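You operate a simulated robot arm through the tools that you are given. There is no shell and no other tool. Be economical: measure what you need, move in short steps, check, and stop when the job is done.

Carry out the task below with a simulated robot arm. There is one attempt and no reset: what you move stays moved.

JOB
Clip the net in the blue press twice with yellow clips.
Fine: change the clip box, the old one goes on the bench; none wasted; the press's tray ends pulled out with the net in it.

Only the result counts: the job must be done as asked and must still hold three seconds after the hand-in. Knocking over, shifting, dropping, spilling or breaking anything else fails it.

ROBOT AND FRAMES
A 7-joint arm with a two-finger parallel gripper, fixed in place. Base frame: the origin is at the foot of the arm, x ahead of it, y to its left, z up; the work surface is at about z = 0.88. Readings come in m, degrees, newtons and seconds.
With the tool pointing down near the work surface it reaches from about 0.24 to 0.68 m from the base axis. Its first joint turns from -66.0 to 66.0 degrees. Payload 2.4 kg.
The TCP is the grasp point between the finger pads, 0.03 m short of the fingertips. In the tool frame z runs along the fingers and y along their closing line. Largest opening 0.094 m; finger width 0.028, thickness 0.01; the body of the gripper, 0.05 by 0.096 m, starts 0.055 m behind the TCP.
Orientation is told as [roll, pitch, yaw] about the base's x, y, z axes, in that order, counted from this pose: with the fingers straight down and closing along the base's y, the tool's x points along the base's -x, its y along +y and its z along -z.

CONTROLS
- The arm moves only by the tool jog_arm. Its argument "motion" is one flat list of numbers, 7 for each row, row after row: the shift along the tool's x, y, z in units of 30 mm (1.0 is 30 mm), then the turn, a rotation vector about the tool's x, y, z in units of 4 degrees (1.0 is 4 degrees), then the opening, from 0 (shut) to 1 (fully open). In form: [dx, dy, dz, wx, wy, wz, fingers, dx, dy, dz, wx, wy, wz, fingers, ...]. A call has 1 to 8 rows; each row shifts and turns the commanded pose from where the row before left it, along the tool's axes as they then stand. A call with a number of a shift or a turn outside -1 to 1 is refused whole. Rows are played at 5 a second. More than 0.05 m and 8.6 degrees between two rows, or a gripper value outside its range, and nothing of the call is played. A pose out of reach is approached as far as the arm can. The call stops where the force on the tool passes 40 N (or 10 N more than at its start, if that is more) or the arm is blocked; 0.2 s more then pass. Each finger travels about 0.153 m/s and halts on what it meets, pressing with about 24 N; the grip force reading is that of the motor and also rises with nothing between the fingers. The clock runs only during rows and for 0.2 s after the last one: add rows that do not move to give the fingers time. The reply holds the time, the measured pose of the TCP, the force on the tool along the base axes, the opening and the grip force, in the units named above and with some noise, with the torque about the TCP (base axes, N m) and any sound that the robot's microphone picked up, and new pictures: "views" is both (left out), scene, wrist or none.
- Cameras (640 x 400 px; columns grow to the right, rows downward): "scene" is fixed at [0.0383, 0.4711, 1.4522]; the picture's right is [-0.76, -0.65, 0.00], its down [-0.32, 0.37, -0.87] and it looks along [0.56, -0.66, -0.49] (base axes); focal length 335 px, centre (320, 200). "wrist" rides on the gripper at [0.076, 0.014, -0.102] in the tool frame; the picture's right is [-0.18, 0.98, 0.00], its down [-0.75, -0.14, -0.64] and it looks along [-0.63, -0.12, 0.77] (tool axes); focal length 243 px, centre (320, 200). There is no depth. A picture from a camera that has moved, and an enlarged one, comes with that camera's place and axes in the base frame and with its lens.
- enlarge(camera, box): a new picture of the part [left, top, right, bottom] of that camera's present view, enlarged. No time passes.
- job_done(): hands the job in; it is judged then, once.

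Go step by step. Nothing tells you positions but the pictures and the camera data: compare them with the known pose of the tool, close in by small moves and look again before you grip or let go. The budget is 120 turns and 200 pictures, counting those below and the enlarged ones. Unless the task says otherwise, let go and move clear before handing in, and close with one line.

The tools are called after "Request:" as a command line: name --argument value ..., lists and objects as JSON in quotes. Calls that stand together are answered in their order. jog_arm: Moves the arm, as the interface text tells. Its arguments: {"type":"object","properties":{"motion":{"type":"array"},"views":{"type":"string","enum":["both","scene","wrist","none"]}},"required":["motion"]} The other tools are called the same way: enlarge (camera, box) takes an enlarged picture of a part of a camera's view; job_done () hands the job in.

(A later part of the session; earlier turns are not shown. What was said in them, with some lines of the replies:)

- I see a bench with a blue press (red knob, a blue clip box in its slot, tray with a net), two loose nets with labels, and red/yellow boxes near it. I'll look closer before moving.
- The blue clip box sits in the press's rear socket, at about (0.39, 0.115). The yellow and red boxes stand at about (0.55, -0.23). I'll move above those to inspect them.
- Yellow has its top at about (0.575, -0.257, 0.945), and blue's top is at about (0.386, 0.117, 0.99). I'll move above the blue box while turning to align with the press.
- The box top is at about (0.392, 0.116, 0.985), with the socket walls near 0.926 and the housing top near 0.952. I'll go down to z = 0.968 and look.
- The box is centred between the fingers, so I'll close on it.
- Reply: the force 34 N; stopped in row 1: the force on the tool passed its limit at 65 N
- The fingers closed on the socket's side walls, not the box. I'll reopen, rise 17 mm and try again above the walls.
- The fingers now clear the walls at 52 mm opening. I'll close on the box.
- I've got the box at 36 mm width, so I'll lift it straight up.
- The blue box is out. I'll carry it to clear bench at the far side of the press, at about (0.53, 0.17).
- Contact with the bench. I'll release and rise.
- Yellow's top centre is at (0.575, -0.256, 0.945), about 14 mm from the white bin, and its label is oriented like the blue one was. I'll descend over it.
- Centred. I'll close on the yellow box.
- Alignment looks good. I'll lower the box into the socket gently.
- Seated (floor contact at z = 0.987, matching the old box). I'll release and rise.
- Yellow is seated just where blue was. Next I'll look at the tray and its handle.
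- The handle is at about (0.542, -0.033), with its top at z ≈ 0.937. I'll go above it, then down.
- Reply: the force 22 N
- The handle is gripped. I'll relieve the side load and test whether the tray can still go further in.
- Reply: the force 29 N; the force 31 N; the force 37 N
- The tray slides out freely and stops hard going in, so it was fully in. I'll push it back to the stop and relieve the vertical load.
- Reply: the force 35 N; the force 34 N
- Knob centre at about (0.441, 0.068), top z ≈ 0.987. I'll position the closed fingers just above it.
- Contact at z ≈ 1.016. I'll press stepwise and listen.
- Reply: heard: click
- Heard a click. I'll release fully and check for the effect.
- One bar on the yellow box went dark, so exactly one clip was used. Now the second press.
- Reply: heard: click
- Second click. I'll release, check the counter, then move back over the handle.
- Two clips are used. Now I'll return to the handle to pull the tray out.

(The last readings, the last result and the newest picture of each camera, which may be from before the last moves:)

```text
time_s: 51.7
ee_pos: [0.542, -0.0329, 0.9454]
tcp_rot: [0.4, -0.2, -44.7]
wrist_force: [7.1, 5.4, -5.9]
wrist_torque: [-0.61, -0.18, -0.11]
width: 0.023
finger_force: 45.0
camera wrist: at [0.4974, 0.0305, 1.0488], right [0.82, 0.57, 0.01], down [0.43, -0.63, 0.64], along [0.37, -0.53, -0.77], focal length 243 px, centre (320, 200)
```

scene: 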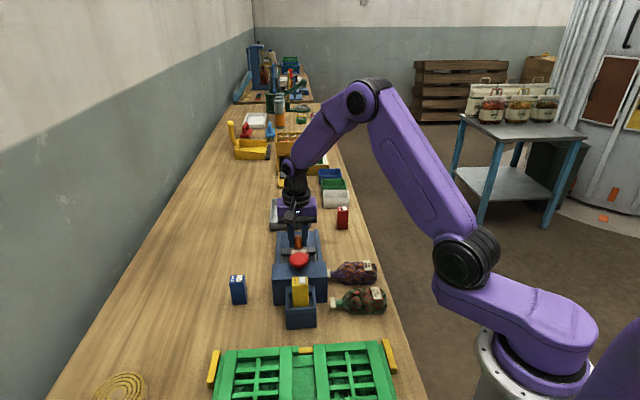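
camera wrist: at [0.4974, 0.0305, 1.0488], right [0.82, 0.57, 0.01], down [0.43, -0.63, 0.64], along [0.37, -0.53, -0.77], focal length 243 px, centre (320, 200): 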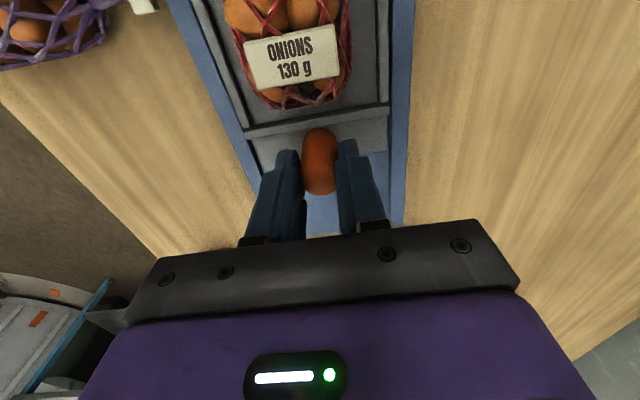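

Gripped with low load. I'll pull along the press axis slowly, so that the net rides along.

Request:
jog_arm --motion '[-0.2, 0, 0, 0, 0, 0, 0.1, -0.3, 0, 0, 0, 0, 0, 0.1, -0.3, 0, 0, 0, 0, 0, 0.1, -0.3, 0, 0, 0, 0, 0, 0.1]' --views "both"

Request:
enlarge --camera "scene" --box '[250, 180, 350, 300]'

```text
time_s: 52.7
ee_pos: [0.5638, -0.0546, 0.9474]
tcp_rot: [0.5, -0.1, -44.7]
wrist_force: [12.5, 13.7, 1.1]
wrist_torque: [0.22, 0.94, 0.03]
width: 0.0233
finger_force: 45.0
camera wrist: at [0.5202, 0.0075, 1.049], right [0.82, 0.57, 0.01], down [0.43, -0.63, 0.64], along [0.37, -0.53, -0.77], focal length 243 px, centre (320, 200)
```

scene: 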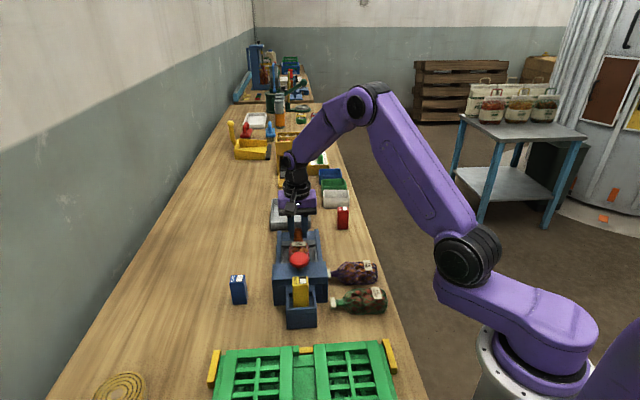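
wrist: 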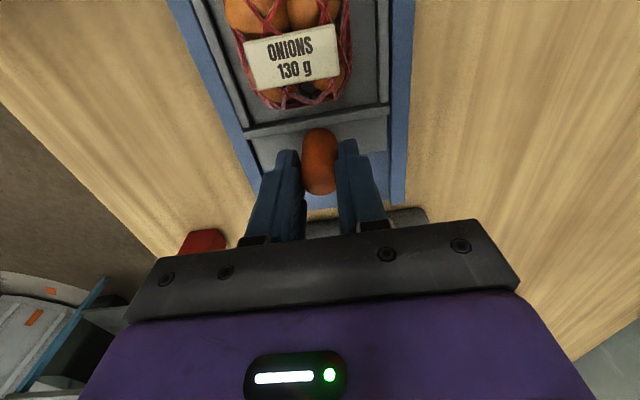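

```text
3.33 times, centred on (300, 240) of scene
camera zoom: at [0.0386, 0.4715, 1.452], right [-0.76, -0.65, 0.0], down [-0.32, 0.37, -0.87], along [0.56, -0.66, -0.49], focal length 1118 px, centre (387, 67)
```

zoom: 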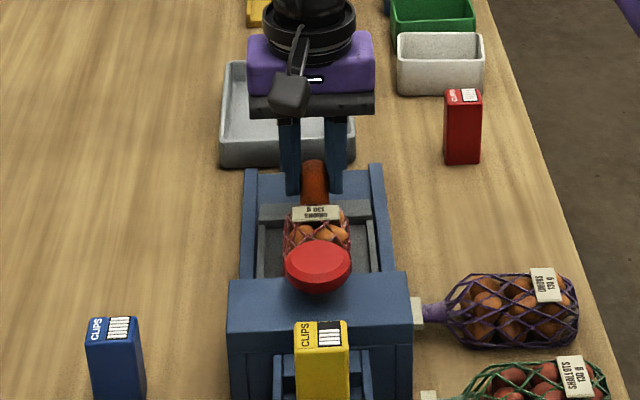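

The net is moving with the tray. I'll continue, easing the side load.

Request:
jog_arm --motion '[-0.2, 0.06, 0, 0, 0, 0, 0.1, -0.25, 0, 0, 0, 0, 0, 0.1, -0.25, 0, 0, 0, 0, 0, 0.1]' --views "wrist"

Request:
enlarge --camera "scene" --box '[250, 180, 350, 300]'

```text
time_s: 53.5
ee_pos: [0.5817, -0.0715, 0.9478]
tcp_rot: [0.3, -0.2, -44.9]
wrist_force: [5.4, 5.5, 8.9]
wrist_torque: [-0.29, -0.09, -0.13]
width: 0.0233
finger_force: 44.9
camera wrist: at [0.5364, -0.008, 1.0489], right [0.82, 0.57, 0.01], down [0.43, -0.63, 0.64], along [0.37, -0.53, -0.77], focal length 243 px, centre (320, 200)
```

wrist: 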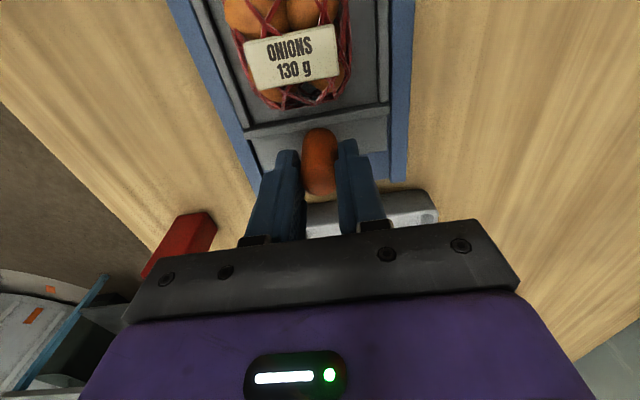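

```text
3.33 times, centred on (300, 240) of scene
camera zoom: at [0.0382, 0.4713, 1.4521], right [-0.76, -0.65, 0.0], down [-0.32, 0.37, -0.87], along [0.56, -0.66, -0.49], focal length 1118 px, centre (387, 67)
```

zoom: 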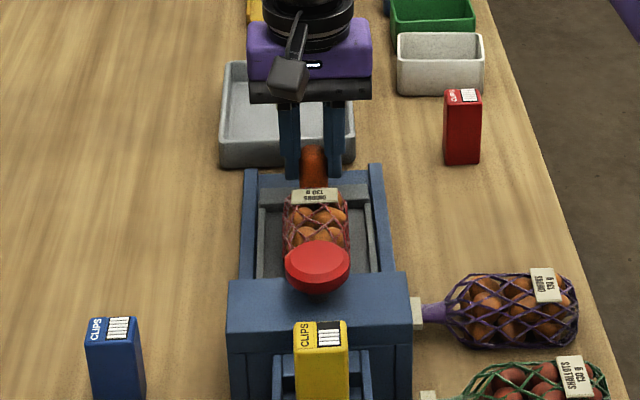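

Request:
jog_arm --motion '[-0.15, 0.03, 0, 0, 0, 0, 0.1, -0.15, 0, 0, 0, 0, 0, 0.1]' --views "none"

Request:
jog_arm --motion '[-0.15, 0, 0, 0, 0, 0, 0.1, -0.1, 0, 0, 0, 0, 0, 0.1]' --views "wrist"

Request:
enlarge --camera "scene" --box '[250, 180, 350, 300]'

```text
time_s: 54.1
ee_pos: [0.5862, -0.0772, 0.9466]
tcp_rot: [0.3, -0.3, -44.9]
wrist_force: [-0.2, 0.7, 6.4]
wrist_torque: [-1.05, -0.8, -0.25]
width: 0.023
finger_force: 44.9
```

```text
time_s: 54.7
ee_pos: [0.5884, -0.0799, 0.9466]
tcp_rot: [0.0, 0.7, -44.8]
wrist_force: [-8.9, 1.8, 11.1]
wrist_torque: [0.15, 0.45, -0.11]
width: 0.0231
finger_force: 44.6
stopped in row 2: the force on the tool passed its limit at 42 N (the readings are from after the stop); the commanded pose is now the measured one
camera wrist: at [0.5457, -0.0163, 1.05], right [0.82, 0.57, 0.0], down [0.44, -0.64, 0.63], along [0.36, -0.52, -0.77], focal length 243 px, centre (320, 200)
```

wrist: 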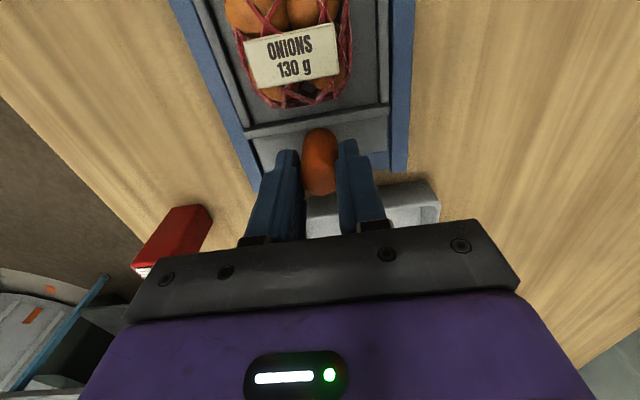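

```text
3.33 times, centred on (300, 240) of scene
camera zoom: at [0.0379, 0.4711, 1.4522], right [-0.76, -0.65, 0.0], down [-0.32, 0.37, -0.87], along [0.56, -0.66, -0.49], focal length 1118 px, centre (387, 67)
```

zoom: 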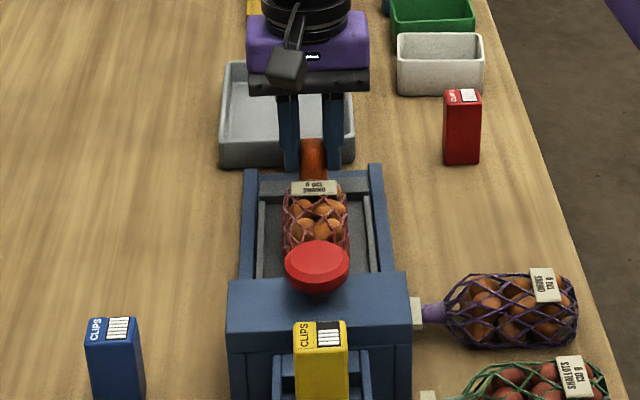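

End stop reached with about 65 mm of travel. I'll release and move clear, then check the net.

Request:
jog_arm --motion '[0, 0, 0, 0, 0, 0, 0.5, 0, 0, 0, 0, 0, 0, 0.5, 0, 0, -0.6, 0, 0, 0, 0.5, 0, 0, -1, 0, 0, 0, 0.5, 0, 0, -1, 0, 0, 0, 0.5, 0.3, 0, -1, 0, 0, 0, 0.5, 0.5, 0, -1, 0, 0, 0, 0.5]' --views "both"

Request:
enlarge --camera "scene" --box '[250, 180, 350, 300]'

Request:
enlarge --camera "wrist" --box '[240, 0, 420, 180]'

```text
time_s: 56.3
ee_pos: [0.5718, -0.0632, 1.0854]
tcp_rot: [-0.1, 0.6, -44.8]
wrist_force: [-0.5, -0.1, 0.2]
wrist_torque: [-0.01, -0.03, -0.01]
width: 0.0468
finger_force: 0.0
camera wrist: at [0.5292, 0.0, 1.1879], right [0.82, 0.57, 0.0], down [0.44, -0.63, 0.63], along [0.36, -0.52, -0.77], focal length 243 px, centre (320, 200)
```

scene: 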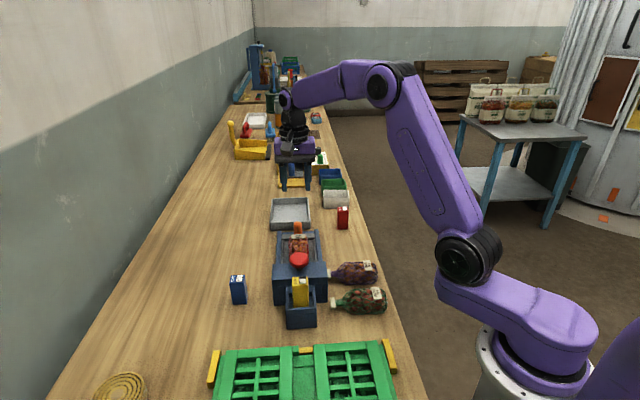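
wrist: 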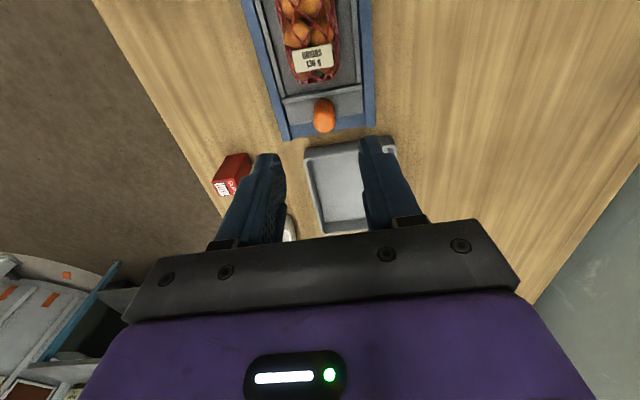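

```text
3.33 times, centred on (300, 240) of scene
camera zoom: at [0.0383, 0.4711, 1.4522], right [-0.76, -0.65, 0.0], down [-0.32, 0.37, -0.87], along [0.56, -0.66, -0.49], focal length 1118 px, centre (387, 67)
```

zoom: 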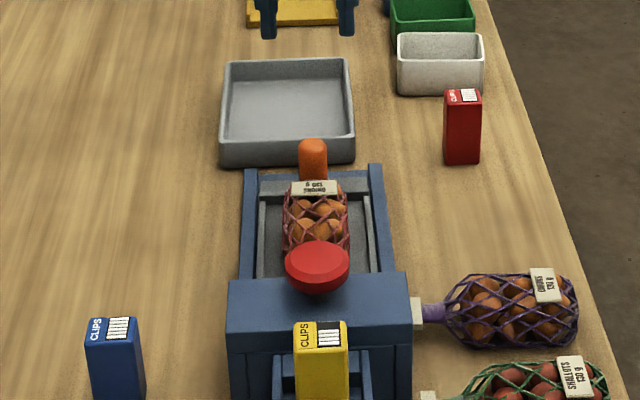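

```text
2.22 times, centred on (330, 90) of wrist
camera zoom: at [0.5292, 0.0, 1.1879], right [0.82, 0.57, 0.0], down [0.44, -0.63, 0.63], along [0.36, -0.52, -0.77], focal length 539 px, centre (298, 444)
```

zoom: 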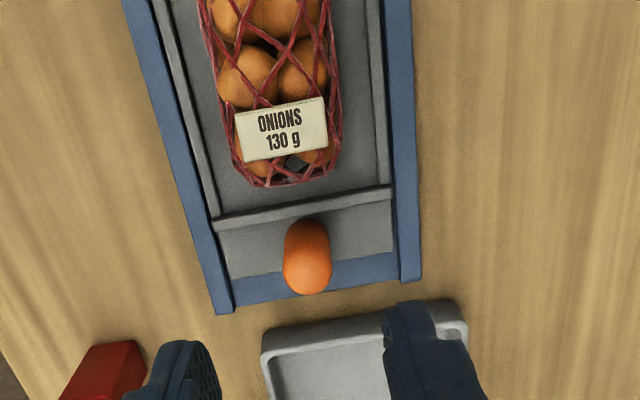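

The tray is out with the net in it. I'll take one more look at the neck to verify the clips.

Request:
jog_arm --motion '[0.9, 0, -0.3, 0, 0, 0, 0.5, 0.9, 0, -0.3, 0, 0, 0, 0.5, 0.9, 0, 0, 0, 0, 0, 0.5, 0.6, 0, 0, 0, 0, 0, 0.5]' --views "wrist"

Request:
enlarge --camera "wrist" --box '[240, 0, 420, 200]'

```text
time_s: 57.3
ee_pos: [0.5013, 0.0052, 1.1033]
tcp_rot: [0.0, 0.5, -44.8]
wrist_force: [0.9, -0.4, 0.0]
wrist_torque: [0.01, -0.01, -0.02]
width: 0.0469
finger_force: 0.0
camera wrist: at [0.459, 0.0674, 1.2062], right [0.82, 0.57, 0.0], down [0.44, -0.64, 0.63], along [0.36, -0.52, -0.77], focal length 243 px, centre (320, 200)
```

wrist: 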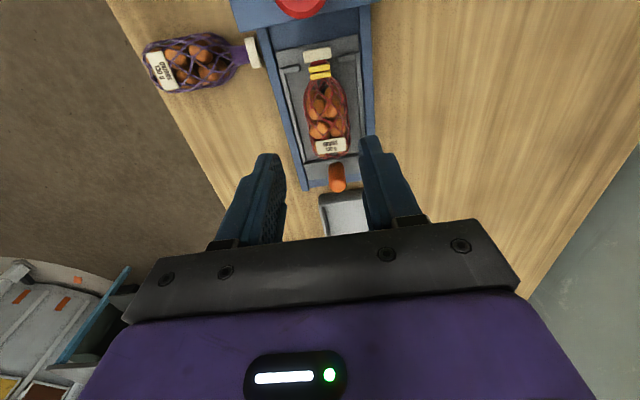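

```text
2.00 times, centred on (330, 100) of wrist
camera zoom: at [0.459, 0.0674, 1.2062], right [0.82, 0.57, 0.0], down [0.44, -0.64, 0.63], along [0.36, -0.52, -0.77], focal length 485 px, centre (300, 400)
```

zoom: 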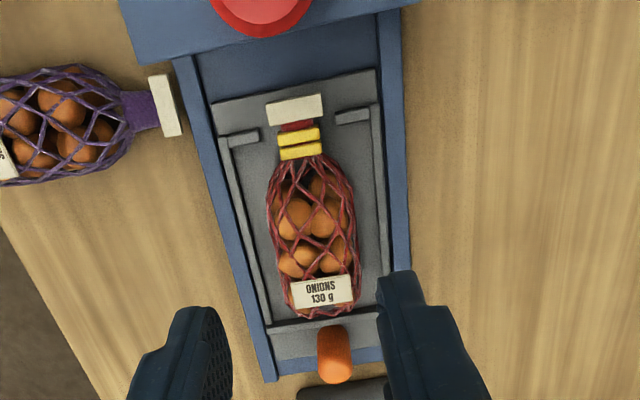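

Two yellow clips are on the net's neck. The net lies in the tray, which is fully out from under the head. The blue box stands on the bench and the gripper is clear, so I'm handing in.

Request:
job_done

```text
The job is handed in.
```

The net in the blue press now carries two yellow clips and lies in the pulled-out tray. The old blue clip box stands on the bench, and only two yellow clips were used.
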